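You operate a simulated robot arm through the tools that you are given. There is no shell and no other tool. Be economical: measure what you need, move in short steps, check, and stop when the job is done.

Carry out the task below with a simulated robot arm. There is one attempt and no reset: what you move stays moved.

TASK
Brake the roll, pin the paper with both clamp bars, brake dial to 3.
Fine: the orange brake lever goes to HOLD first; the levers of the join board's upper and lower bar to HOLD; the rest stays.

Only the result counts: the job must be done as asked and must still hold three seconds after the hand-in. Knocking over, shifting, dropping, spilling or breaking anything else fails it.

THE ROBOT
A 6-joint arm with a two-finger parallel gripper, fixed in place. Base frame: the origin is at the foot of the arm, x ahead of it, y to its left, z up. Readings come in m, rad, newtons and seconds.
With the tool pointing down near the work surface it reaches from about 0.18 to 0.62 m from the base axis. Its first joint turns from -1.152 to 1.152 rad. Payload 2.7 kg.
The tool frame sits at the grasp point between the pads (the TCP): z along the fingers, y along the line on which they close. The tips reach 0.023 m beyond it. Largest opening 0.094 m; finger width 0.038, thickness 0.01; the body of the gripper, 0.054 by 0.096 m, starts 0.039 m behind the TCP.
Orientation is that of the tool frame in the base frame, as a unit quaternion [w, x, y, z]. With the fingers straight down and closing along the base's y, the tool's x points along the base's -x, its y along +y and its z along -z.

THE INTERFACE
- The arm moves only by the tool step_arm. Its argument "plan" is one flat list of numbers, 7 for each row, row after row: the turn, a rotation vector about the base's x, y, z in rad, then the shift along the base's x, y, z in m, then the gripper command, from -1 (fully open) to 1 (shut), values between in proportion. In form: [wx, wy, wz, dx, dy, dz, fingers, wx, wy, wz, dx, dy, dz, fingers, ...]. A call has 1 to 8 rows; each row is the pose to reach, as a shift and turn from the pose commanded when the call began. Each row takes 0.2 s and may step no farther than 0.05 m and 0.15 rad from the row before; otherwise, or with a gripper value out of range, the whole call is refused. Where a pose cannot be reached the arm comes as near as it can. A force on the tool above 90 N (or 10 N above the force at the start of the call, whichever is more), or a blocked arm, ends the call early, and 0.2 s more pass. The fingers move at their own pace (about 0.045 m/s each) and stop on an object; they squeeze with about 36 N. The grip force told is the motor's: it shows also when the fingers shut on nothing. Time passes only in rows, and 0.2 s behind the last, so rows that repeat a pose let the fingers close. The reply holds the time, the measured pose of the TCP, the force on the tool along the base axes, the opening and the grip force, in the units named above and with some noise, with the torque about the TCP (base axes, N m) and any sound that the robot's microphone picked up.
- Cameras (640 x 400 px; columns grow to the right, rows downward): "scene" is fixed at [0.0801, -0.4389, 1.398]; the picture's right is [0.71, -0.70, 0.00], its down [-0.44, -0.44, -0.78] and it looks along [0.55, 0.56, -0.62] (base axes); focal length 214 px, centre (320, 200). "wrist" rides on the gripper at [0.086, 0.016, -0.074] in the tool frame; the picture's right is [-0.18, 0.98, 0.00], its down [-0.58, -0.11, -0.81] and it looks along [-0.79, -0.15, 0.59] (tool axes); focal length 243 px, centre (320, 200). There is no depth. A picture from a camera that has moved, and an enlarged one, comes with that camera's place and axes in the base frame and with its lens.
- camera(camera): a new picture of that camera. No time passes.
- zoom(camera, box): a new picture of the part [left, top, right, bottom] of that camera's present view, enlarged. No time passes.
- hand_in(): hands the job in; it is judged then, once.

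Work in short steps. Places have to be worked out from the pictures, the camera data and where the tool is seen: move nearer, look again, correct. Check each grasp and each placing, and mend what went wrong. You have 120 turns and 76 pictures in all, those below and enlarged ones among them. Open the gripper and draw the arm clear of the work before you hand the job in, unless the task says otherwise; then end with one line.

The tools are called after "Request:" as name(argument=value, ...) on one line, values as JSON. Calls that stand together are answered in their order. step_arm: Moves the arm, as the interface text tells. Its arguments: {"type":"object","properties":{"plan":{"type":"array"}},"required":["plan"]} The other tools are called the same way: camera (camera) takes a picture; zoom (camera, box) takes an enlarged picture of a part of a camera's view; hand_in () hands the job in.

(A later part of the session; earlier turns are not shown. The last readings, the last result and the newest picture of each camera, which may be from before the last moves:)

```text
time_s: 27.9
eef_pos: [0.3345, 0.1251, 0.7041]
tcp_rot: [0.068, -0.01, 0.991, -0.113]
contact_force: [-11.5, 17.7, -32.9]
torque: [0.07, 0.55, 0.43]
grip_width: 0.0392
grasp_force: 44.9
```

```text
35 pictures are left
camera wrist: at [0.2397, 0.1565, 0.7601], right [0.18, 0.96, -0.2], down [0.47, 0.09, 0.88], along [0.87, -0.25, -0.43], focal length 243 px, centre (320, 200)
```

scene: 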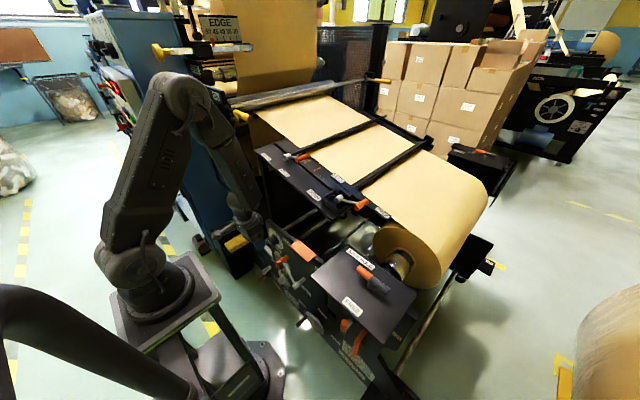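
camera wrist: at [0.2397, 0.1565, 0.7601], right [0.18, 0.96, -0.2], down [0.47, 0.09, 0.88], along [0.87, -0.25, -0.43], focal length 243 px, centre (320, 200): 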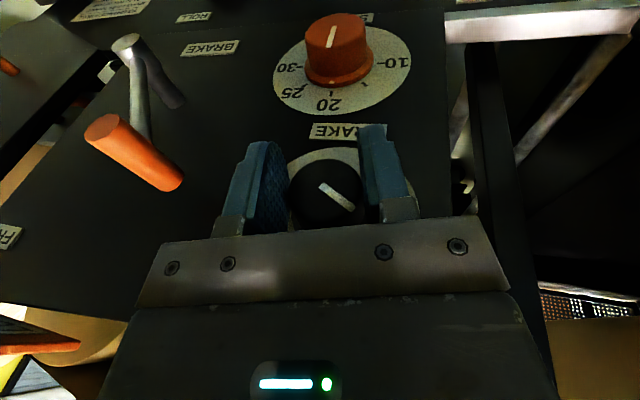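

37° total now. Going another ~10°, then I'll release and read the dial.

Request:
step_arm(plan=[-0.06, 0, 0, 0, 0, -0.001, 1, -0.12, 0, 0, 0, 0, -0.001, 1, -0.18, 0, 0, 0, 0, -0.001, 1, -0.18, 0, 0, 0, 0, -0.001, 1])

Request:
step_arm(plan=[0, 0, 0, 0, 0, 0, 0, 0, 0, 0, 0, 0, 0, -1, 0, 0, 0, 0, 0, 0, -1, 0, 0, 0, -0.003, 0.008, 0.02, -1, 0, 0, 0, -0.005, 0.016, 0.04, -1, 0, 0, 0, -0.008, 0.024, 0.06, -1])

Request:
camera(camera="wrist")

```text
time_s: 28.9
eef_pos: [0.3335, 0.1267, 0.7026]
tcp_rot: [0.068, -0.015, 0.977, -0.203]
contact_force: [-25.7, 24.7, 8.1]
torque: [0.09, 0.72, 0.28]
grip_width: 0.0393
grasp_force: 45.6
```

```text
time_s: 30.3
eef_pos: [0.327, 0.1479, 0.7644]
tcp_rot: [0.068, -0.015, 0.977, -0.203]
contact_force: [0.4, -0.2, 0.2]
torque: [-0.02, 0.01, 0.02]
grip_width: 0.0939
grasp_force: 0.0
```

```text
34 pictures are left
camera wrist: at [0.2327, 0.189, 0.8139], right [0.18, 0.91, -0.37], down [0.46, 0.25, 0.85], along [0.87, -0.33, -0.38], focal length 243 px, centre (320, 200)
```

wrist: 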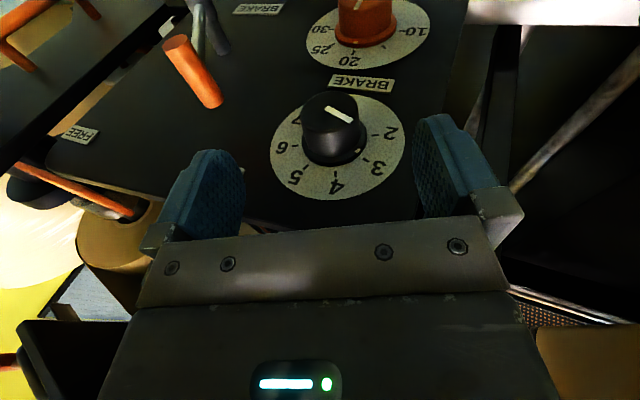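

Request:
zoom(camera="wrist", box=[250, 80, 420, 210])

```text
3.08 times, centred on (335, 145) of wrist
camera zoom: at [0.2327, 0.189, 0.8139], right [0.18, 0.91, -0.37], down [0.46, 0.25, 0.85], along [0.87, -0.33, -0.38], focal length 746 px, centre (274, 369)
```

zoom: 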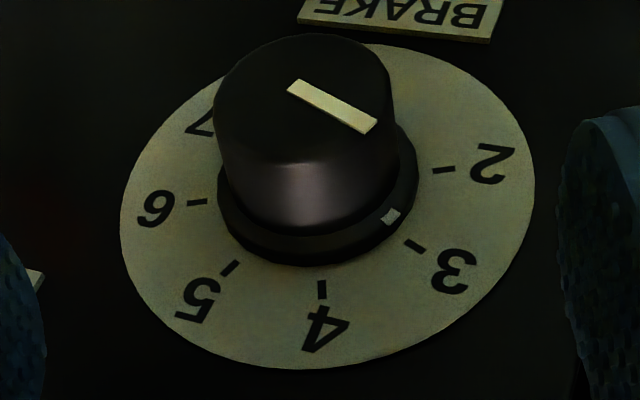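

The pointer now sits relative to 3 just as it did to 4. I'll retreat upward with the tool straightened and re-check the dial from the front.

Request:
step_arm(plan=[0.1, 0.02, 0, -0.005, 0, 0.03, -1, 0.2, 0.05, 0, -0.01, -0.005, 0.06, -1, 0.3, 0.09, 0, -0.015, -0.01, 0.09, -1, 0.41, 0.13, 0, -0.02, -0.015, 0.12, -1, 0.41, 0.13, 0, -0.03, -0.02, 0.16, -1, 0.41, 0.13, 0, -0.04, -0.025, 0.2, -1])

Request:
zoom(camera="wrist", box=[240, 0, 440, 125])

```text
time_s: 31.7
eef_pos: [0.2647, 0.117, 0.9048]
tcp_rot: [0.043, -0.013, 0.998, -0.051]
contact_force: [-0.4, 0.0, 0.2]
torque: [0.03, 0.01, -0.02]
grip_width: 0.094
grasp_force: 0.0
out of reach, approached as far as the arm can: row 4, 5, 6
```

```text
3.20 times, centred on (340, 62) of wrist
camera zoom: at [0.1725, 0.1404, 0.9701], right [0.16, 0.98, -0.08], down [0.51, -0.01, 0.86], along [0.84, -0.18, -0.5], focal length 776 px, centre (256, 640)
```

zoom: 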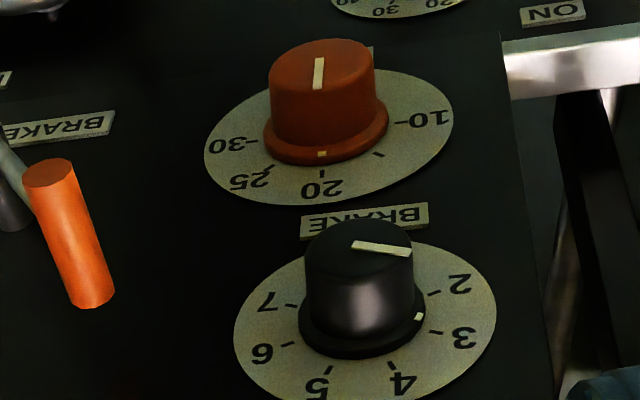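

Dial spacing is 45° per unit, and the pointer's offset from 3 matches its original offset from 4, so the dial is at 3. Now I'll rise above the join board to inspect the bar levers.

Request:
step_arm(plan=[0.05, 0.05, 0.02, 0, 0, 0.045, -1, 0.1, 0.08, 0.02, 0.005, -0.005, 0.09, -1, 0.1, 0.08, 0.02, 0.01, -0.01, 0.135, -1, 0.1, 0.08, 0.02, 0.03, -0.015, 0.18, -1, 0.1, 0.08, 0.02, 0.06, -0.02, 0.215, -1, 0.1, 0.08, 0.02, 0.09, -0.025, 0.25, -1, 0.1, 0.08, 0.02, 0.12, -0.03, 0.27, -1])

Request:
camera(camera="wrist")

Request:
camera(camera="scene")

```text
time_s: 33.3
eef_pos: [0.392, 0.0618, 1.1794]
tcp_rot: [0.026, -0.029, 0.99, -0.137]
contact_force: [0.4, 0.6, -0.6]
torque: [-0.01, 0.03, 0.01]
grip_width: 0.0942
grasp_force: 0.0
out of reach, approached as far as the arm can: row 1, 2, 3, 4, 5, 6, 7
```

```text
31 pictures are left
camera wrist: at [0.3018, 0.0925, 1.2424], right [0.14, 0.96, -0.26], down [0.54, 0.15, 0.83], along [0.83, -0.25, -0.49], focal length 243 px, centre (320, 200)
```

wrist: 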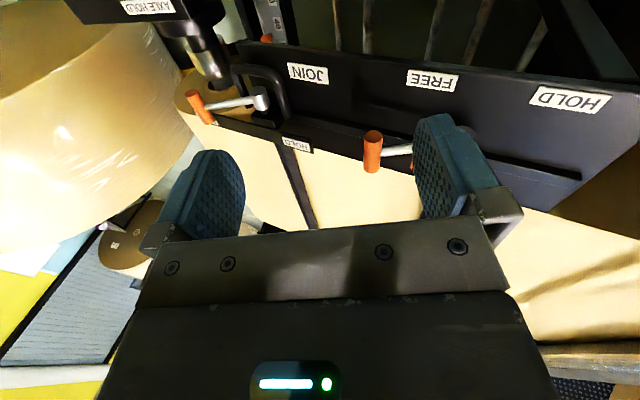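

```text
30 pictures are left
```

scene: 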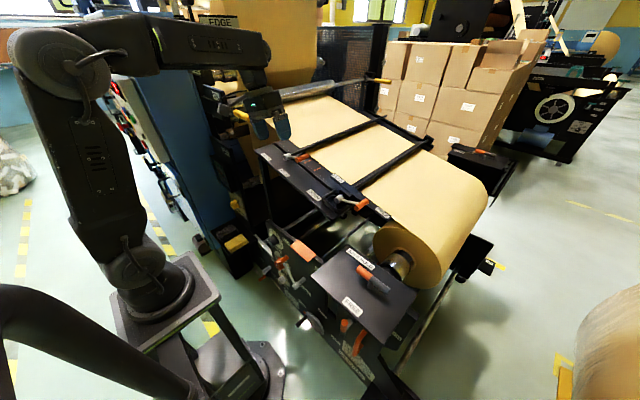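

The tool has a roll error of about 0.27 rad. I'll straighten it here in free space.

Request:
step_arm(plan=[0.09, 0.017, -0.02, 0, 0, 0, -1, 0.18, 0.034, -0.04, 0, 0, 0, -1, 0.275, 0.05, -0.058, 0, 0.0, 0, -1])

Request:
camera(camera="wrist")

```text
time_s: 34.1
eef_pos: [0.3924, 0.061, 1.1791]
tcp_rot: [0.027, -0.028, 0.99, -0.136]
contact_force: [-1.0, 0.1, 0.5]
torque: [0.0, 0.01, 0.02]
grip_width: 0.0942
grasp_force: 0.0
out of reach, approached as far as the arm can: row 1, 2, 3
```

```text
29 pictures are left
camera wrist: at [0.3017, 0.093, 1.242], right [0.14, 0.96, -0.26], down [0.54, 0.15, 0.83], along [0.83, -0.25, -0.49], focal length 243 px, centre (320, 200)
```

wrist: 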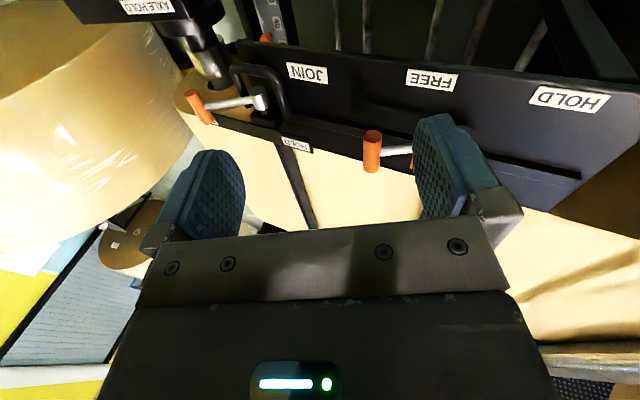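

A wrist joint is at its limit (the wrist seems to have flipped through the singularity). Before deciding, I'll examine the upper and lower levers closely to choose a grasp that works.

Request:
zoom(camera="scene", box=[270, 140, 330, 178])

Request:
zoom(camera="wrist", box=[160, 40, 440, 215])

```text
10.53 times, centred on (300, 159) of scene
camera zoom: at [0.0801, -0.4389, 1.398], right [0.71, -0.7, 0.0], down [-0.44, -0.44, -0.78], along [0.55, 0.56, -0.62], focal length 2258 px, centre (530, 632)
```

zoom: 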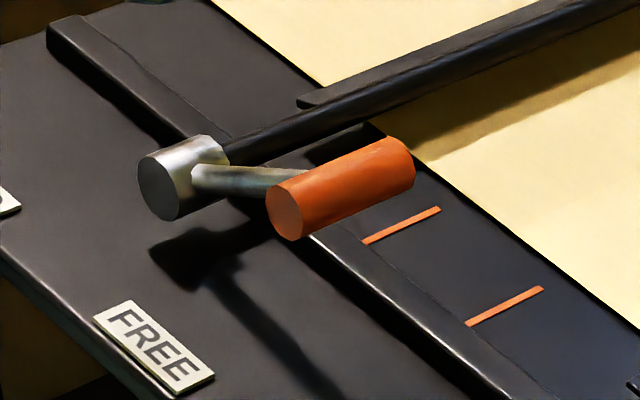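

```text
2.29 times, centred on (300, 128) of wrist
camera zoom: at [0.3017, 0.093, 1.242], right [0.14, 0.96, -0.26], down [0.54, 0.15, 0.83], along [0.83, -0.25, -0.49], focal length 555 px, centre (366, 366)
```

zoom: 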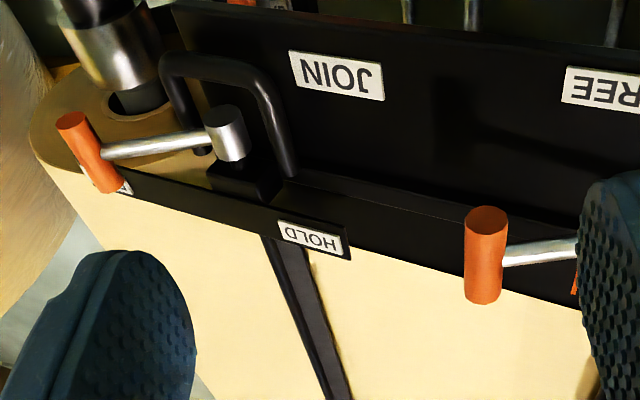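

The handles are cylinders along x, with the lever arm attached at mid-length. Pinching each handle end-to-end along x lets it rotate inside the grip, so I'll yaw the tool 90°. First a trial yaw.

Request:
step_arm(plan=[0, 0, 0.14, -0.01, 0, 0.01, -1, 0, 0, 0.28, -0.02, 0, 0.02, -1, 0, 0, 0.42, -0.02, 0, 0.02, -1, 0, 0, 0.56, -0.02, 0, 0.02, -1, 0, 0, 0.7, -0.02, 0, 0.02, -1])

```text
time_s: 35.3
eef_pos: [0.2672, 0.2406, 1.1312]
tcp_rot: [0.081, -0.344, 0.926, -0.132]
contact_force: [-0.3, -0.2, -0.9]
torque: [0.01, 0.0, -0.01]
grip_width: 0.0942
grasp_force: 0.0
out of reach, approached as far as the arm can: row 1, 2, 3, 4, 5
```

That direction fights a joint limit and the tool drifted. I'll look at the arm's configuration.

Request:
camera(camera="scene")

Request:
step_arm(plan=[0, 0, -0.14, 0, 0, 0.0, -1, 0, 0, -0.28, 0, 0, 0.01, -1, 0, 0, -0.42, 0, 0, 0.02, -1])

```text
26 pictures are left
```

scene: 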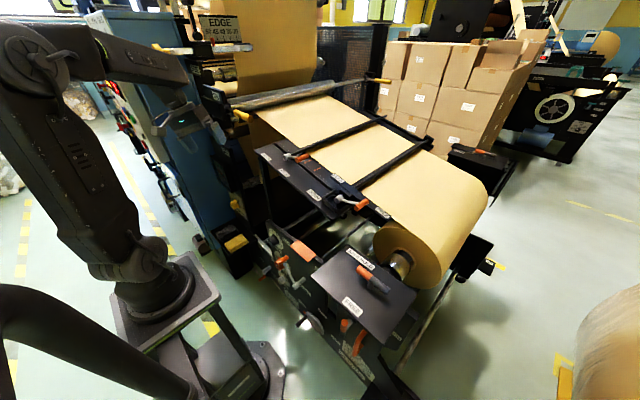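

```text
time_s: 36.1
eef_pos: [0.2623, 0.2391, 1.155]
tcp_rot: [0.051, -0.141, 0.978, -0.146]
contact_force: [-0.7, -0.5, 0.2]
torque: [0.03, -0.01, 0.02]
grip_width: 0.0942
grasp_force: 0.1
```

Yawing the other way works. It looks like the forearm-roll joint is flipped. To undo it: circle the tool axis around the forearm axis in the free air in front of the machine (lean forward with the present roll, level the roll, lean back straight). First I move to (0.25, 0, 0.95).

Request:
step_arm(plan=[0, 0, -0.04, 0, -0.03, -0.025, -1, 0, 0, -0.08, 0, -0.06, -0.05, -1, 0, 0, -0.12, 0, -0.09, -0.075, -1, 0, 0, -0.16, -0.003, -0.12, -0.1, -1, 0, 0, -0.2, -0.006, -0.15, -0.125, -1, 0, 0, -0.24, -0.01, -0.18, -0.15, -1, 0, 0, -0.28, -0.012, -0.21, -0.175, -1, 0, 0, -0.28, -0.012, -0.24, -0.2, -1])

```text
time_s: 37.9
eef_pos: [0.2483, -0.0001, 0.9561]
tcp_rot: [0.031, -0.005, 0.988, -0.152]
contact_force: [0.0, -0.3, 0.3]
torque: [0.02, 0.0, -0.01]
grip_width: 0.0939
grasp_force: 0.0
```

Reached cleanly. Now lean forward, keeping the roll.

Request:
step_arm(plan=[0, -0.1, 0, 0, 0, 0, -1, 0, -0.2, 0, 0, 0, 0, -1, 0, -0.3, 0, 0, 0, 0, -1, 0, -0.4, 0, 0, 0, 0, -1, 0, -0.5, 0, 0, 0, 0, -1, 0, -0.58, 0, 0, 0, 0, -1])

```text
time_s: 39.3
eef_pos: [0.2767, 0.0085, 0.9595]
tcp_rot: [0.311, 0.041, 0.938, -0.148]
contact_force: [0.1, 0.0, -0.6]
torque: [0.0, 0.0, 0.0]
grip_width: 0.0938
grasp_force: 0.0
out of reach, approached as far as the arm can: row 4, 5, 6
```

Lean reached 0.63. Now level the roll at this lean.

Request:
step_arm(plan=[0.09, 0.013, 0.055, 0, -0.003, 0, -1, 0.175, 0.027, 0.11, 0, -0.006, 0, -1, 0.259, 0.04, 0.166, 0, -0.0085, 0, -1, 0.259, 0.04, 0.166, 0, -0.0085, 0, -1])

```text
time_s: 40.3
eef_pos: [0.2839, 0.0016, 0.959]
tcp_rot: [0.298, 0.007, 0.954, -0.029]
contact_force: [0.5, -0.9, -0.2]
torque: [-0.03, 0.01, -0.01]
grip_width: 0.0943
grasp_force: 0.1
out of reach, approached as far as the arm can: row 1, 2, 3, 4
```

Almost level. Now lean straight back to vertical.

Request:
step_arm(plan=[0.05, 0, 0.02, 0.01, 0, 0, -1, 0.05, 0.1, 0.02, 0.01, 0, 0, -1, 0.05, 0.2, 0.02, 0.01, 0, 0, -1, 0.05, 0.32, 0.02, 0, 0, 0, -1, 0.05, 0.44, 0.02, 0, 0, 0, -1, 0.05, 0.54, 0.02, 0, 0, 0, -1, 0.05, 0.6, 0.02, 0, 0, 0.02, -1])

```text
time_s: 41.9
eef_pos: [0.2712, -0.0042, 0.9169]
tcp_rot: [0.013, -0.004, 0.998, -0.068]
contact_force: [-0.2, 1.1, -0.3]
torque: [0.0, 0.0, 0.02]
grip_width: 0.094
grasp_force: 0.1
out of reach, approached as far as the arm can: row 1, 2, 3, 4, 5, 6, 7
```

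Testing now whether roll recovers: rise and straighten.

Request:
step_arm(plan=[0.05, 0, 0, 0, 0, 0.04, -1, 0.1, 0.02, 0, 0, 0, 0.08, -1, 0.136, 0.026, 0, 0, 0, 0.12, -1, 0.2, 0.026, 0, 0, 0, 0.16, -1])

```text
time_s: 42.9
eef_pos: [0.2698, -0.0, 1.0]
tcp_rot: [0.021, -0.007, 0.995, -0.102]
contact_force: [-0.5, -0.5, 0.3]
torque: [0.01, 0.0, -0.01]
grip_width: 0.0941
grasp_force: 0.0
out of reach, approached as far as the arm can: row 1, 2, 3, 4
```

Roll is still limited, so the forearm is less steep here than I assumed and the lean didn't cross the alignment. I'll repeat with a much larger forward lean (~1.2 rad) at a bit more radius, in free air.

Request:
step_arm(plan=[-0.1, 0, 0, 0.01, 0, 0, -1, -0.1, -0.1, 0, 0.02, 0, 0.0, -1, -0.1, -0.22, 0.01, 0.03, 0, 0.0, -1, -0.1, -0.34, 0.015, 0.04, 0, 0.0, -1, -0.1, -0.46, 0.02, 0.05, 0, 0.0, -1, -0.1, -0.58, 0.03, 0.06, 0, 0.0, -1, -0.1, -0.7, 0.035, 0.07, 0, 0.0, -1, -0.1, -0.82, 0.04, 0.07, 0, 0, -1])

Request:
step_arm(plan=[0, -0.12, 0, 0, 0, 0, -1, 0, -0.24, 0, 0, 0, 0, -1, 0, -0.36, 0, 0, 0, 0, -1, 0, -0.46, 0, 0, 0, 0, -1])

Request:
camera(camera="scene")

```text
time_s: 44.7
eef_pos: [0.3418, -0.0, 1.0009]
tcp_rot: [0.418, 0.015, 0.897, -0.144]
contact_force: [-0.4, -0.1, 0.1]
torque: [0.01, -0.01, -0.02]
grip_width: 0.0938
grasp_force: 0.1
```

```text
time_s: 45.7
eef_pos: [0.3623, 0.0078, 1.0018]
tcp_rot: [0.611, 0.047, 0.778, -0.137]
contact_force: [0.2, 0.2, -0.8]
torque: [-0.01, 0.01, -0.01]
grip_width: 0.094
grasp_force: 0.0
out of reach, approached as far as the arm can: row 2, 3, 4
```

```text
25 pictures are left
```

scene: 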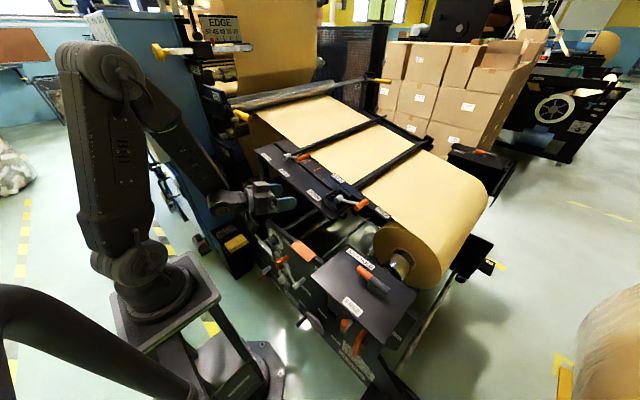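

The tool is now clearly bent upward past the forearm line. Level it in the arm plane here.

Request:
step_arm(plan=[0.06, 0.027, 0.08, 0, -0.003, 0, -1, 0.115, 0.054, 0.16, 0, -0.006, 0, -1, 0.168, 0.08, 0.238, 0, -0.008, 0, -1, 0.168, 0.08, 0.238, 0, -0.008, 0, -1])

```text
time_s: 46.7
eef_pos: [0.3919, 0.0088, 1.0026]
tcp_rot: [0.585, 0.0, 0.811, 0.001]
contact_force: [-0.1, -1.4, 0.2]
torque: [-0.03, 0.0, 0.01]
grip_width: 0.0938
grasp_force: 0.1
out of reach, approached as far as the arm can: row 1, 2, 3, 4
```

Oriented exactly in-plane. Now lean straight back to vertical, rising a little.

Request:
step_arm(plan=[0, 0.13, 0, -0.005, -0.008, 0.01, -1, 0, 0.26, 0, -0.01, -0.008, 0.02, -1, 0, 0.39, 0, -0.02, -0.008, 0.03, -1, 0, 0.52, 0, -0.03, -0.008, 0.04, -1, 0, 0.65, 0, -0.04, -0.008, 0.05, -1, 0, 0.78, 0, -0.05, -0.008, 0.07, -1, 0, 0.91, 0, -0.06, -0.008, 0.09, -1, 0, 1.04, 0, -0.06, -0.008, 0.11, -1])

Request:
step_arm(plan=[0, 0.1, 0, 0, 0, 0.02, -1, 0, 0.2, 0, 0, 0, 0.04, -1])

```text
time_s: 48.5
eef_pos: [0.3326, 0.0041, 1.1154]
tcp_rot: [0.105, 0.001, 0.995, 0.0]
contact_force: [0.3, 0.4, 0.8]
torque: [0.03, 0.01, 0.0]
grip_width: 0.094
grasp_force: 0.1
out of reach, approached as far as the arm can: row 3, 4
```

```text
time_s: 49.1
eef_pos: [0.3318, -0.0007, 1.1543]
tcp_rot: [0.004, -0.001, 1.0, 0.0]
contact_force: [0.8, 0.7, 0.2]
torque: [-0.01, 0.03, 0.01]
grip_width: 0.094
grasp_force: 0.0
```

The wrist is recovered, with the tool exactly vertical. The upper handle spans x 0.475–0.52 at y≈0.071, z≈1.059. Yaw +90° while moving above it.

Request:
step_arm(plan=[0, 0, 0.15, 0.0, 0.0, 0.02, -1, 0, 0, 0.3, 0.01, 0.01, 0.03, -1, 0, 0, 0.45, 0.03, 0.02, 0.03, -1, 0, 0, 0.6, 0.05, 0.03, 0.03, -1, 0, 0, 0.75, 0.07, 0.04, 0.03, -1, 0, 0, 0.9, 0.09, 0.05, 0.03, -1, 0, 0, 1.05, 0.11, 0.06, 0.03, -1, 0, 0, 1.2, 0.13, 0.07, 0.03, -1])

Request:
step_arm(plan=[0, 0, 0.13, 0.015, 0.001, 0, -1, 0, 0, 0.26, 0.03, 0.002, 0, -1, 0, 0, 0.37, 0.035, 0.002, 0, -1])

Request:
camera(camera="wrist")

Request:
zoom(camera="scene", box=[240, 90, 400, 215])

```text
time_s: 50.9
eef_pos: [0.4616, 0.0728, 1.1841]
tcp_rot: [0.004, -0.566, 0.824, 0.004]
contact_force: [-0.3, -0.4, -0.3]
torque: [0.04, 0.0, 0.0]
grip_width: 0.0941
grasp_force: 0.1
```

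```text
time_s: 51.7
eef_pos: [0.4963, 0.0729, 1.1837]
tcp_rot: [-0.002, 0.708, -0.706, -0.004]
contact_force: [0.7, -0.4, 0.3]
torque: [-0.03, 0.02, 0.0]
grip_width: 0.094
grasp_force: 0.1
```

```text
24 pictures are left
camera wrist: at [0.4817, -0.0124, 1.2572], right [-0.98, 0.18, 0.0], down [0.11, 0.57, 0.81], along [0.15, 0.8, -0.58], focal length 243 px, centre (320, 200)
```

wrist: 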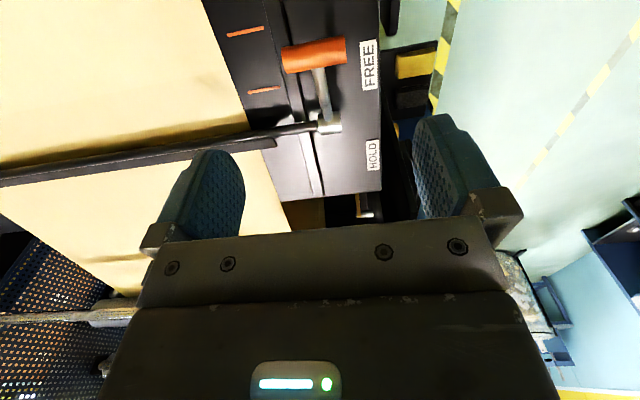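

```text
3.20 times, centred on (320, 152) of scene
camera zoom: at [0.0801, -0.4389, 1.398], right [0.71, -0.7, 0.0], down [-0.44, -0.44, -0.78], along [0.55, 0.56, -0.62], focal length 686 px, centre (320, 352)
```

zoom: 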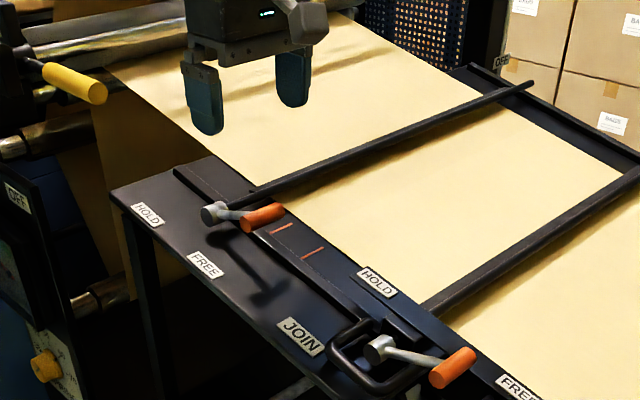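

Handle confirmed at x 0.478–0.524, y 0.072. Descend with fingers open to straddle its ends and close.

Request:
step_arm(plan=[0, 0, 0, 0.004, -0.001, -0.03, -1, 0, 0, 0, 0.004, -0.001, -0.06, -1, 0, 0, 0, 0.004, -0.001, -0.09, -1, 0, 0, 0, 0.004, -0.001, -0.11, -1, 0, 0, 0, 0.004, -0.001, -0.122, -1])

Request:
zoom(camera="scene", box=[260, 110, 340, 172])

Request:
camera(camera="wrist")

```text
time_s: 52.9
eef_pos: [0.4992, 0.0734, 1.0622]
tcp_rot: [0.004, -0.707, 0.708, 0.005]
contact_force: [0.6, 0.4, 0.0]
torque: [-0.02, 0.0, 0.0]
grip_width: 0.0941
grasp_force: 0.0
```

```text
6.45 times, centred on (300, 141) of scene
camera zoom: at [0.0801, -0.4389, 1.398], right [0.71, -0.7, 0.0], down [-0.44, -0.44, -0.78], along [0.55, 0.56, -0.62], focal length 1384 px, centre (449, 581)
```

zoom: 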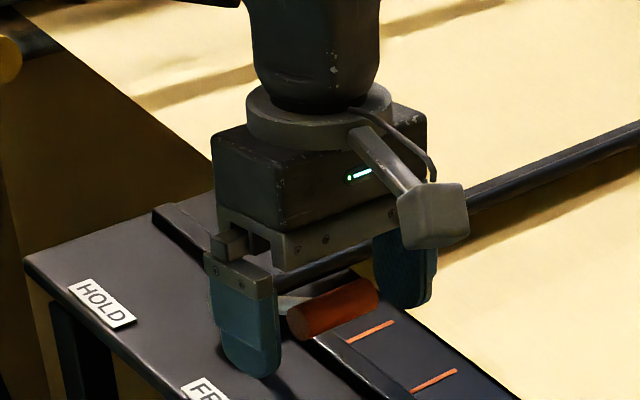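

```text
21 pictures are left
camera wrist: at [0.4845, -0.0123, 1.1352], right [-0.98, 0.18, 0.0], down [0.11, 0.57, 0.81], along [0.15, 0.8, -0.58], focal length 243 px, centre (320, 200)
```

wrist: 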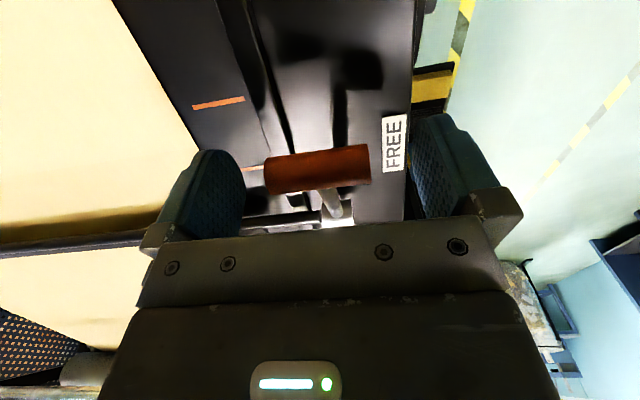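

Straddled well. Close the fingers on the handle's ends.

Request:
step_arm(plan=[0, 0, 0, 0, 0, 0, 0, 0, 0, 0, 0, 0, 0, 1, 0, 0, 0, 0, 0, 0, 1, 0, 0, 0, 0, 0, 0, 1, 0, 0, 0, 0, 0, 0, 1])

Request:
camera(camera="wrist")

```text
time_s: 54.1
eef_pos: [0.4995, 0.0733, 1.0611]
tcp_rot: [0.003, -0.707, 0.707, 0.004]
contact_force: [4.5, 1.3, -3.3]
torque: [-0.27, -0.81, -0.02]
grip_width: 0.0668
grasp_force: 45.0
```

```text
20 pictures are left
camera wrist: at [0.4848, -0.0122, 1.1353], right [-0.98, 0.18, 0.0], down [0.11, 0.57, 0.81], along [0.15, 0.8, -0.58], focal length 243 px, centre (320, 200)
```

wrist: 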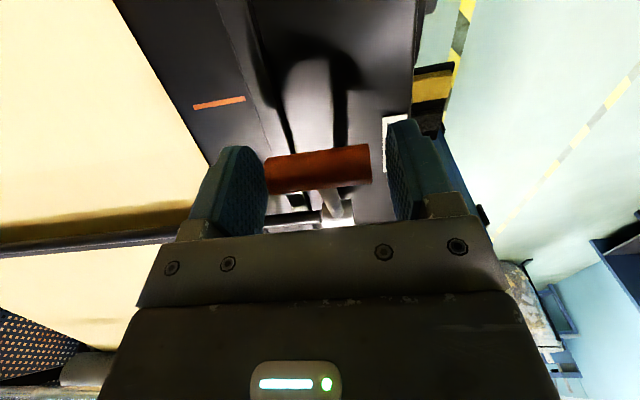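

The fingers stalled at 0.067 m although the handle looks ~0.047 long. I'll check what they touch.

Request:
zoom(camera="scene", box=[275, 135, 325, 175])

```text
10.00 times, centred on (300, 155) of scene
camera zoom: at [0.0803, -0.4388, 1.398], right [0.71, -0.7, 0.0], down [-0.44, -0.44, -0.78], along [0.55, 0.56, -0.62], focal length 2145 px, centre (520, 650)
```

zoom: 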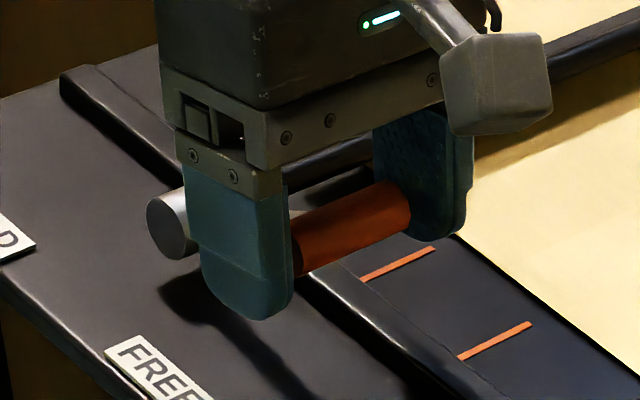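

Both ends look clamped. Lift slowly along the arc about the hub (y 0.159, z 1.034, R 0.091).

Request:
step_arm(plan=[0, 0, 0, 0, 0.001, 0.004, 1, 0, 0, 0, 0, 0.0034, 0.0095, 1, 0, 0, 0, 0, 0.0084, 0.0194, 1, 0, 0, 0, 0, 0.0145, 0.0286, 1, 0, 0, 0, 0, 0.0217, 0.0371, 1, 0, 0, 0, 0, 0.0299, 0.0446, 1])

Request:
zoom(camera="scene", box=[260, 120, 340, 175])

```text
time_s: 55.5
eef_pos: [0.4997, 0.1015, 1.1078]
tcp_rot: [0.003, -0.706, 0.708, 0.004]
contact_force: [6.2, -11.3, -9.9]
torque: [-1.31, -0.14, -0.01]
grip_width: 0.0665
grasp_force: 45.1
```

```text
7.27 times, centred on (300, 148) of scene
camera zoom: at [0.0804, -0.4391, 1.3979], right [0.71, -0.7, 0.0], down [-0.44, -0.44, -0.78], along [0.55, 0.56, -0.62], focal length 1560 px, centre (466, 582)
```

zoom: 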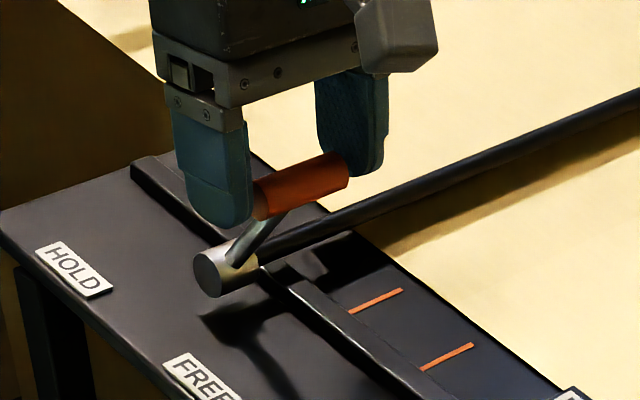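

The lever follows nicely. Continue over the top.

Request:
step_arm(plan=[0, 0, 0, 0, 0.009, 0.0064, 1, 0, 0, 0, 0, 0.0187, 0.0117, 1, 0, 0, 0, 0, 0.029, 0.0158, 1, 0, 0, 0, 0, 0.0398, 0.0185, 1, 0, 0, 0, 0, 0.0508, 0.02, 1, 0, 0, 0, 0, 0.0619, 0.0201, 1, 0, 0, 0, 0, 0.0729, 0.0188, 1, 0, 0, 0, 0, 0.0836, 0.0162, 1])

```text
time_s: 57.3
eef_pos: [0.4999, 0.1863, 1.1215]
tcp_rot: [0.003, -0.707, 0.707, 0.004]
contact_force: [0.5, 0.5, 0.0]
torque: [0.0, 0.02, -0.01]
grip_width: 0.0
grasp_force: 42.5
```

The grip closed on nothing, so the handle slipped out. Looking.

Request:
zoom(camera="scene", box=[240, 105, 340, 175])

```text
5.71 times, centred on (290, 140) of scene
camera zoom: at [0.0801, -0.4389, 1.398], right [0.71, -0.7, 0.0], down [-0.44, -0.44, -0.78], along [0.55, 0.56, -0.62], focal length 1226 px, centre (491, 543)
```

zoom: 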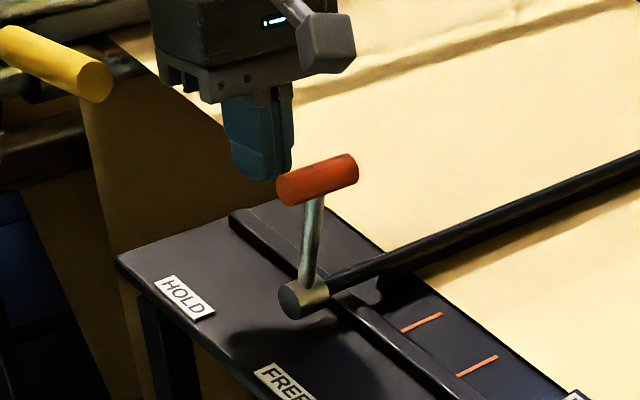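

The lever stands near vertical (handle ≈ y 0.149, z 1.125). I'll hop over it with closed fingers and push from the -y side.

Request:
step_arm(plan=[0, 0, 0, 0, 0.01, 0.04, 1, 0, 0, 0, 0, 0.0, 0.08, 1, 0, 0, 0, 0, -0.04, 0.085, 1, 0, 0, 0, 0, -0.085, 0.08, 1, 0, 0, 0, 0, -0.088, 0.04, 1, 0, 0, 0, 0, -0.088, 0.0, 1])

Request:
step_arm(plan=[0, 0, 0, 0, 0.007, -0.002, 1, 0, 0, 0, 0, 0.014, -0.002, 1, 0, 0, 0, 0, 0.021, -0.002, 1, 0, 0, 0, 0, 0.029, -0.003, 1, 0, 0, 0, 0, 0.037, -0.004, 1, 0, 0, 0, 0, 0.045, -0.005, 1, 0, 0, 0, 0, 0.053, -0.007, 1, 0, 0, 0, 0, 0.061, -0.009, 1])

Request:
zoom(camera="scene", box=[240, 105, 340, 175])

```text
time_s: 58.7
eef_pos: [0.5009, 0.0974, 1.1234]
tcp_rot: [0.004, -0.706, 0.708, 0.003]
contact_force: [-0.5, -0.1, -0.3]
torque: [-0.01, 0.02, 0.0]
grip_width: 0.0
grasp_force: 42.3
```

```text
time_s: 60.3
eef_pos: [0.5005, 0.1244, 1.1208]
tcp_rot: [-0.013, -0.701, 0.713, -0.006]
contact_force: [-8.9, -21.6, 4.5]
torque: [0.4, 0.1, 0.39]
grip_width: 0.0002
grasp_force: 43.3
stopped in row 7: the force on the tool passed its limit at 96 N (the readings are from after the stop); the commanded pose is now the measured one
```

```text
5.71 times, centred on (290, 140) of scene
camera zoom: at [0.0798, -0.4396, 1.3978], right [0.71, -0.7, 0.0], down [-0.44, -0.44, -0.78], along [0.55, 0.56, -0.62], focal length 1226 px, centre (491, 543)
```

zoom: 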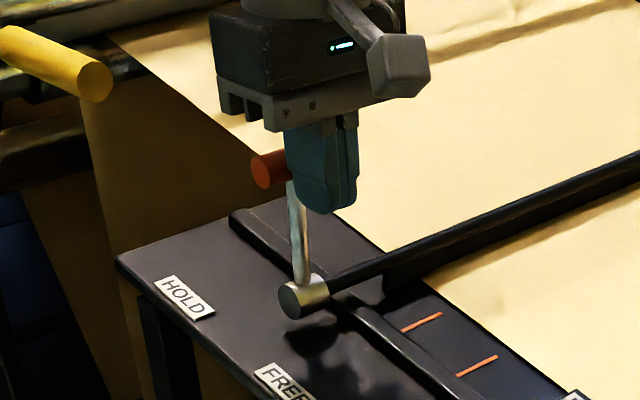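

It stalled firmly near vertical, and the bar now seems to sit down on the paper. I'll back off and inspect whether this is HOLD.

Request:
step_arm(plan=[0, 0, 0, 0, -0.015, 0.0, 1, 0, 0, 0, 0, -0.03, 0.02, 1, 0, 0, 0, 0, -0.05, 0.05, 1, 0, 0, 0, 0, -0.07, 0.09, 1])

Request:
zoom(camera="scene", box=[245, 100, 405, 210])

Request:
camera(camera="wrist")

```text
time_s: 61.3
eef_pos: [0.4982, 0.0606, 1.2097]
tcp_rot: [-0.009, -0.702, 0.712, -0.004]
contact_force: [0.0, -0.4, 0.2]
torque: [0.0, 0.02, 0.01]
grip_width: 0.0
grasp_force: 42.4
```

```text
3.64 times, centred on (325, 155) of scene
camera zoom: at [0.0801, -0.4389, 1.398], right [0.71, -0.7, 0.0], down [-0.44, -0.44, -0.78], along [0.55, 0.56, -0.62], focal length 780 px, centre (302, 364)
```

zoom: 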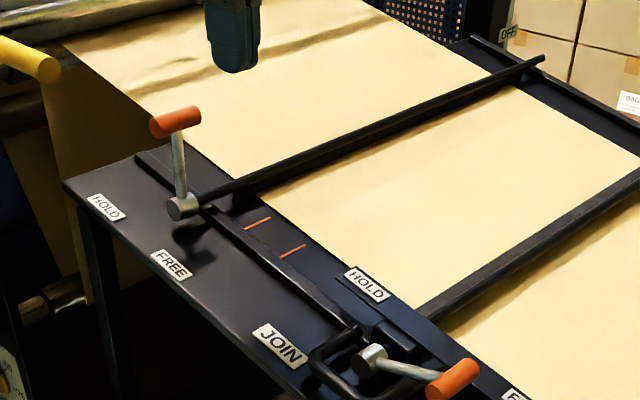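

```text
14 pictures are left
camera wrist: at [0.483, -0.0224, 1.2862], right [-0.98, 0.2, 0.0], down [0.12, 0.59, 0.79], along [0.16, 0.78, -0.61], focal length 243 px, centre (320, 200)
```

wrist: 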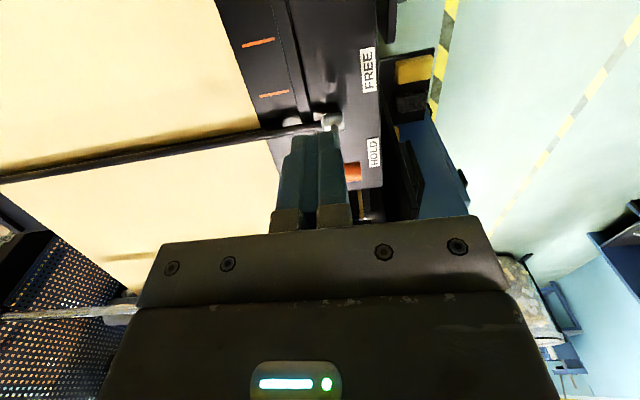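

The handle is at ~84° after stalling against >90 N. I'll re-approach and press slowly to tell a hard stop from stiff friction.

Request:
step_arm(plan=[0, 0, 0, 0.002, 0.03, -0.04, 1, 0, 0, 0, 0.002, 0.055, -0.075, 1, 0, 0, 0, 0.002, 0.06, -0.09, 1, 0, 0, 0, 0.002, 0.068, -0.09, 1, 0, 0, 0, 0.002, 0.074, -0.09, 1, 0, 0, 0, 0.002, 0.078, -0.09, 1])

Request:
step_arm(plan=[0, 0, 0, 0, 0.001, 0, 1, 0, 0, 0, 0, 0.002, 0, 1, 0, 0, 0, 0, 0.003, 0, 1, 0, 0, 0, 0, 0.004, 0, 1, 0, 0, 0, 0, 0.004, 0, 1])

```text
time_s: 62.7
eef_pos: [0.5022, 0.1262, 1.1213]
tcp_rot: [-0.02, -0.697, 0.716, -0.008]
contact_force: [-24.4, -62.6, 1.1]
torque: [-0.13, 0.06, 1.02]
grip_width: 0.0003
grasp_force: 41.9
```

```text
time_s: 63.9
eef_pos: [0.5027, 0.1274, 1.1218]
tcp_rot: [-0.021, -0.695, 0.718, -0.009]
contact_force: [-24.7, -75.5, 2.7]
torque: [-0.14, 0.1, 1.21]
grip_width: 0.0
grasp_force: 42.1
```

The force rises stiffly with hardly any motion, so this is a hard stop after ~73° of travel, the same as the brake lever. I'll release and check that the bar is down on the paper.

Request:
step_arm(plan=[0, 0, 0, 0, -0.02, 0.0, 1, 0, 0, 0, 0, -0.04, 0.03, 1, 0, 0, 0, 0, -0.06, 0.07, 1, 0, 0, 0, 0, -0.08, 0.1, 1])

Request:
zoom(camera="scene", box=[280, 115, 400, 190])

```text
time_s: 64.9
eef_pos: [0.5031, 0.0625, 1.2188]
tcp_rot: [-0.01, -0.702, 0.713, -0.003]
contact_force: [0.6, -0.7, -1.1]
torque: [0.0, 0.0, -0.01]
grip_width: 0.0
grasp_force: 42.5
```

```text
5.33 times, centred on (340, 152) of scene
camera zoom: at [0.0801, -0.4388, 1.398], right [0.71, -0.7, 0.0], down [-0.44, -0.44, -0.78], along [0.55, 0.56, -0.62], focal length 1144 px, centre (213, 453)
```

zoom: 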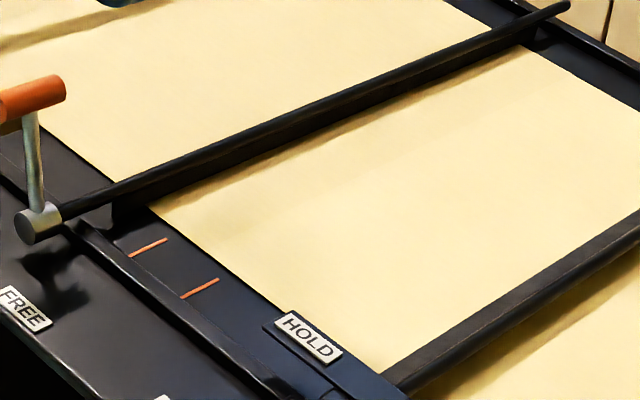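

The bar's fin now stands straight down on the paper, so the upper bar is at HOLD. On to the lower lever: move above its handle (≈ (0.504, -0.182, 1.003)) with open fingers.

Request:
step_arm(plan=[0, 0, 0.01, 0, -0.04, 0, -1, 0, 0, 0.01, 0, -0.08, 0, -1, 0, 0, 0.01, 0, -0.12, -0.02, -1, 0, 0, 0.01, 0, -0.16, -0.04, -1, 0, 0, 0.01, 0, -0.2, -0.06, -1, 0, 0, 0.01, 0.001, -0.235, -0.08, -1, 0, 0, 0.01, 0.001, -0.2445, -0.1, -1])

Request:
camera(camera="wrist")

```text
time_s: 66.5
eef_pos: [0.5043, -0.1855, 1.1201]
tcp_rot: [-0.009, -0.704, 0.71, -0.004]
contact_force: [0.8, -0.6, 0.6]
torque: [0.01, -0.01, -0.02]
grip_width: 0.0942
grasp_force: 0.1
```

```text
12 pictures are left
camera wrist: at [0.4893, -0.2684, 1.196], right [-0.98, 0.19, 0.0], down [0.12, 0.6, 0.79], along [0.15, 0.78, -0.61], focal length 243 px, centre (320, 200)
```

wrist: 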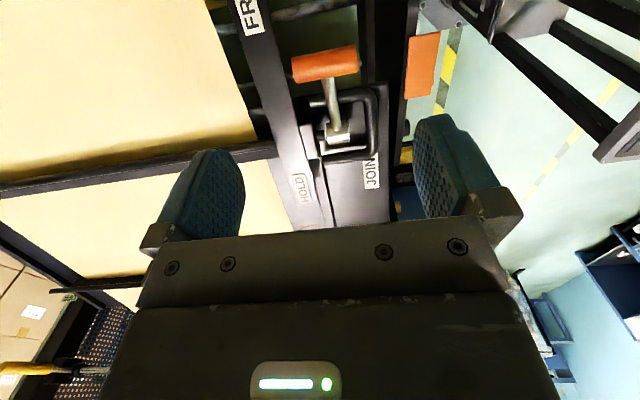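

Handle centre ≈ (0.501, -0.185, 1.003). Descend astride it and pinch.

Request:
step_arm(plan=[0, 0, 0, -0.003, 0.0, -0.03, -1, 0, 0, 0, -0.003, 0.0, -0.06, -1, 0, 0, 0, -0.003, 0.0, -0.09, -1, 0, 0, 0, -0.003, 0.0, -0.112, -1, 0, 0, 0, -0.003, 0.0, -0.112, 0, 0, 0, 0, -0.003, 0.0, -0.112, 1, 0, 0, 0, -0.003, 0, -0.112, 1, 0, 0, 0, -0.003, 0, -0.112, 1])

Request:
zoom(camera="scene", box=[310, 150, 410, 225])

```text
time_s: 68.3
eef_pos: [0.4995, -0.184, 1.0085]
tcp_rot: [-0.01, -0.705, 0.709, -0.004]
contact_force: [-0.5, 0.3, -5.2]
torque: [-0.38, -0.28, 0.02]
grip_width: 0.0665
grasp_force: 44.9
```

```text
5.33 times, centred on (360, 188) of scene
camera zoom: at [0.0801, -0.4389, 1.398], right [0.71, -0.7, 0.0], down [-0.44, -0.44, -0.78], along [0.55, 0.56, -0.62], focal length 1144 px, centre (107, 267)
```

zoom: 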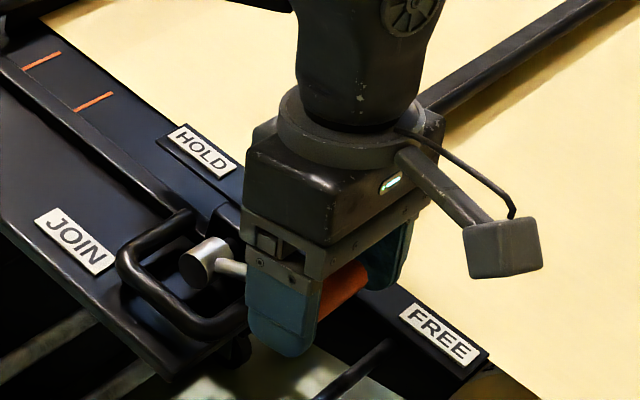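

Gripped like the upper one. Lift along the same arc to ~115°.

Request:
step_arm(plan=[0, 0, 0, 0, 0.001, 0.004, 1, 0, 0, 0, 0, 0.0034, 0.0095, 1, 0, 0, 0, 0, 0.0084, 0.0194, 1, 0, 0, 0, 0, 0.0145, 0.0286, 1, 0, 0, 0, 0, 0.0217, 0.0371, 1, 0, 0, 0, 0, 0.0299, 0.0446, 1, 0, 0, 0, 0, 0.0389, 0.051, 1, 0, 0, 0, 0, 0.0486, 0.0563, 1])

Request:
zoom(camera="scene", box=[310, 140, 410, 215])

```text
time_s: 70.1
eef_pos: [0.4991, -0.1353, 1.064]
tcp_rot: [-0.01, -0.704, 0.71, -0.003]
contact_force: [-3.0, 1.1, -19.7]
torque: [-0.87, 0.04, 0.0]
grip_width: 0.0664
grasp_force: 45.1
```

```text
5.33 times, centred on (360, 178) of scene
camera zoom: at [0.0803, -0.4389, 1.398], right [0.71, -0.7, 0.0], down [-0.44, -0.44, -0.78], along [0.55, 0.56, -0.62], focal length 1144 px, centre (107, 320)
```

zoom: 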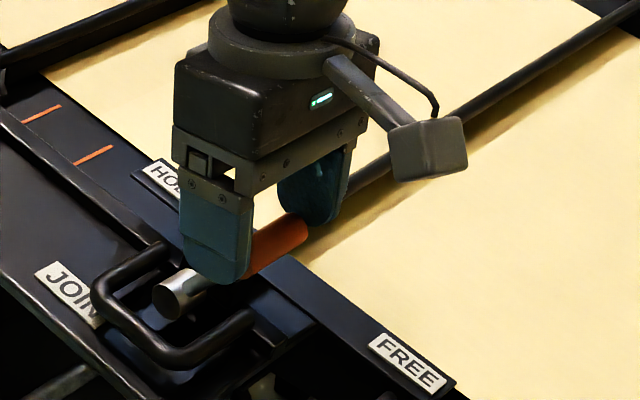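

Still held (slight upward pull). Continue to ~97° with z trimmed a little lower.

Request:
step_arm(plan=[0, 0, 0, 0, 0.004, -0.001, 1, 0, 0, 0, 0, 0.0103, 0.001, 1, 0, 0, 0, 0, 0.0155, 0.0025, 1, 0, 0, 0, 0, 0.0211, 0.0035, 1, 0, 0, 0, 0, 0.0265, 0.004, 1])

```text
time_s: 71.3
eef_pos: [0.4996, -0.1077, 1.0692]
tcp_rot: [-0.01, -0.704, 0.71, -0.004]
contact_force: [-16.2, -3.0, -2.9]
torque: [-0.41, 1.02, -0.06]
grip_width: 0.0661
grasp_force: 44.9
```

Held well. Keep going slowly to the stop.

Request:
step_arm(plan=[0, 0, 0, 0, 0.005, 0.0, 1, 0, 0, 0, 0, 0.01, 0, 1, 0, 0, 0, 0, 0.014, 0, 1, 0, 0, 0, 0, 0.018, 0, 1, 0, 0, 0, 0, 0.021, 0, 1])

Request:
zoom(camera="scene", box=[310, 130, 410, 205])

```text
time_s: 72.5
eef_pos: [0.4999, -0.0879, 1.0699]
tcp_rot: [-0.008, -0.705, 0.709, -0.004]
contact_force: [-16.7, -8.1, 22.3]
torque: [0.53, 0.42, -0.08]
grip_width: 0.0666
grasp_force: 45.8
```

```text
5.33 times, centred on (360, 168) of scene
camera zoom: at [0.0792, -0.4391, 1.398], right [0.71, -0.7, 0.0], down [-0.44, -0.44, -0.78], along [0.55, 0.56, -0.62], focal length 1144 px, centre (107, 373)
```

zoom: 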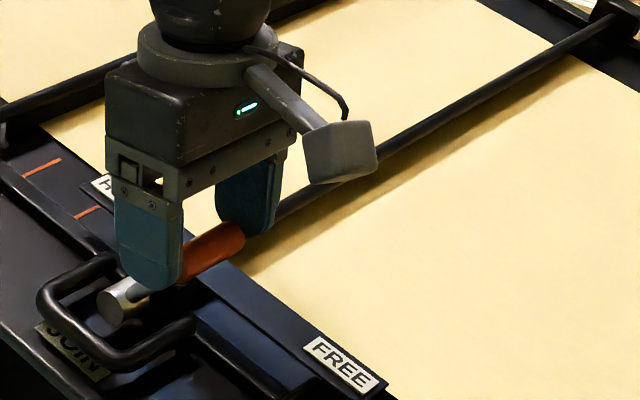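

Now I'll release, hop to the -y side, and press with closed fingers to confirm the stop.

Request:
step_arm(plan=[0, 0, 0, 0, 0, 0, -1, 0, 0, 0, 0, 0, 0, -1, 0, 0, 0, 0, 0, 0.04, -1, 0, 0, 0, 0, 0, 0.085, -1, 0, 0, 0, 0, -0.035, 0.095, 1, 0, 0, 0, 0, -0.075, 0.085, 1, 0, 0, 0, 0, -0.08, 0.04, 1, 0, 0, 0, 0, -0.08, -0.002, 1])

Request:
step_arm(plan=[0, 0, 0, 0, 0.008, 0, 1, 0, 0, 0, 0, 0.016, 0, 1, 0, 0, 0, 0, 0.024, 0, 1, 0, 0, 0, 0, 0.03, 0, 1, 0, 0, 0, 0, 0.036, 0, 1, 0, 0, 0, 0, 0.041, 0, 1, 0, 0, 0, 0, 0.046, 0, 1])

```text
time_s: 74.3
eef_pos: [0.5033, -0.1691, 1.0686]
tcp_rot: [-0.009, -0.705, 0.71, -0.005]
contact_force: [0.6, -0.3, -0.7]
torque: [-0.02, 0.02, -0.01]
grip_width: 0.0052
grasp_force: 0.1
```

```text
time_s: 75.9
eef_pos: [0.4998, -0.1207, 1.0656]
tcp_rot: [-0.009, -0.705, 0.709, -0.005]
contact_force: [0.6, -0.4, 0.2]
torque: [-0.01, 0.03, 0.01]
grip_width: 0.0
grasp_force: 35.6
```

No contact yet (finger face at -0.102), so the lever is already past there. Keep pressing in small steps.

Request:
step_arm(plan=[0, 0, 0, 0, 0.004, -0.002, 1, 0, 0, 0, 0, 0.008, -0.002, 1, 0, 0, 0, 0, 0.011, -0.002, 1, 0, 0, 0, 0, 0.014, -0.002, 1, 0, 0, 0, 0, 0.017, -0.002, 1, 0, 0, 0, 0, 0.02, -0.002, 1])

Request:
zoom(camera="scene", box=[270, 110, 430, 220])

```text
time_s: 77.3
eef_pos: [0.5015, -0.1019, 1.0636]
tcp_rot: [-0.011, -0.705, 0.71, -0.003]
contact_force: [0.9, -4.7, 4.8]
torque: [0.06, 0.05, 0.05]
grip_width: 0.0
grasp_force: 36.1
```

```text
3.64 times, centred on (350, 165) of scene
camera zoom: at [0.08, -0.439, 1.398], right [0.71, -0.7, 0.0], down [-0.44, -0.44, -0.78], along [0.55, 0.56, -0.62], focal length 780 px, centre (211, 327)
```

zoom: 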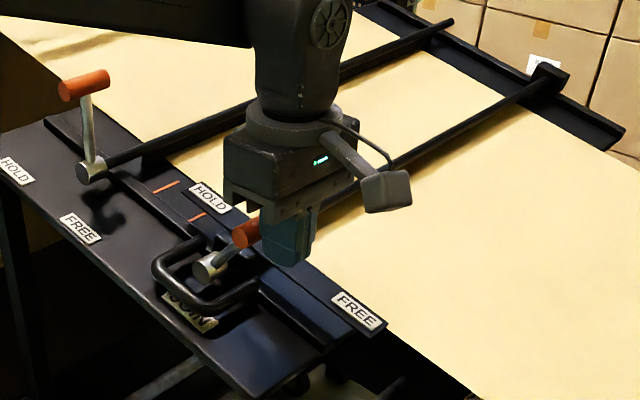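

Comparing hub pixels: the lower bar's whole carriage has slid about 9 cm in +y, because the lever was stiffer than the slide. I need to turn the lever with a rigid, radially aligned grasp about its hub, then push the carriage back to its original place. First retreat and yaw back.

Request:
step_arm(plan=[0, 0, 0, 0, -0.025, 0.01, 1, 0, 0, 0, 0, -0.035, 0.05, 1, 0, 0, -0.14, 0, -0.04, 0.09, -1, 0, 0, -0.29, 0, -0.04, 0.12, -1, 0, 0, -0.44, 0, -0.04, 0.12, -1, 0, 0, -0.59, 0, -0.04, 0.12, -1, 0, 0, -0.74, 0, -0.04, 0.12, -1, 0, 0, -0.89, 0, -0.04, 0.12, -1])

Request:
step_arm(plan=[0, 0, -0.14, 0, 0, 0, -1, 0, 0, -0.28, 0, 0, 0, -1, 0, 0, -0.42, 0, 0, 0, -1, 0, 0, -0.56, 0, 0, 0, -1, 0, 0, -0.68, 0, 0, 0, -1])

Request:
step_arm(plan=[0.13, 0, 0, 0, 0, 0, -1, 0.26, 0, 0, 0, 0, 0, -1, 0.4, 0, 0, 0, 0, 0, -1, 0.53, 0, 0, 0, 0, 0, -1, 0.67, 0, 0, 0, 0, 0, -1, 0.8, 0, 0, 0, 0, 0, -1])

```text
time_s: 79.1
eef_pos: [0.4994, -0.1411, 1.1853]
tcp_rot: [-0.01, -0.329, 0.944, 0.0]
contact_force: [1.4, 0.0, -0.1]
torque: [0.0, -0.03, -0.02]
grip_width: 0.094
grasp_force: 0.1
```

```text
time_s: 80.3
eef_pos: [0.4999, -0.1426, 1.1843]
tcp_rot: [-0.01, 0.005, 1.0, 0.004]
contact_force: [0.3, -0.6, 0.3]
torque: [0.02, 0.03, -0.06]
grip_width: 0.0939
grasp_force: 0.0
```

```text
time_s: 81.7
eef_pos: [0.4988, -0.14, 1.1823]
tcp_rot: [-0.007, 0.0, 0.92, 0.393]
contact_force: [-0.5, -0.6, 0.5]
torque: [-0.01, 0.01, 0.0]
grip_width: 0.0944
grasp_force: 0.1
out of reach, approached as far as the arm can: row 6
```

Roll is fine. One wrist picture to locate the lever precisely.

Request:
camera(camera="wrist")

```text
7 pictures are left
camera wrist: at [0.4144, -0.1814, 1.247], right [0.19, 0.68, 0.71], down [0.59, -0.65, 0.47], along [0.78, 0.33, -0.53], focal length 243 px, centre (320, 200)
```

wrist: 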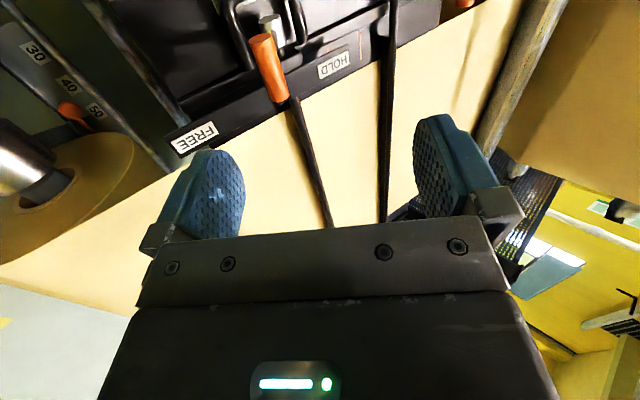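

Handle centre ≈ (0.501, -0.074, 1.063), hub ≈ (-0.015, 0.995), lever at ~131°. Align the roll to 41° and approach radially, deep enough for the lever arm to sit between the fingers, then close.

Request:
step_arm(plan=[-0.05, 0, 0, 0.002, 0.005, -0.027, -1, -0.09, 0, 0, 0.002, 0.009, -0.0535, -1, -0.09, 0, 0, 0.002, 0.031, -0.079, -1, -0.09, 0, 0, 0.002, 0.053, -0.104, -1, -0.09, 0, 0, 0.002, 0.0745, -0.129, -1])

Request:
step_arm(plan=[0, 0, 0, 0, 0, 0, 0, 0, 0, 0, 0, 0, 0, 1, 0, 0, 0, 0, 0, 0, 1, 0, 0, 0, 0, 0, 0, 1, 0, 0, 0, 0, 0, 0, 1])

```text
time_s: 82.9
eef_pos: [0.5026, -0.0645, 1.0511]
tcp_rot: [-0.01, -0.001, 0.936, 0.351]
contact_force: [1.1, 0.6, -0.4]
torque: [0.01, 0.02, 0.02]
grip_width: 0.0938
grasp_force: 0.0
```

```text
time_s: 84.1
eef_pos: [0.5025, -0.0659, 1.0531]
tcp_rot: [-0.01, -0.002, 0.936, 0.351]
contact_force: [-0.8, -1.0, 0.1]
torque: [-0.05, -0.48, 0.52]
grip_width: 0.0189
grasp_force: 35.9
```

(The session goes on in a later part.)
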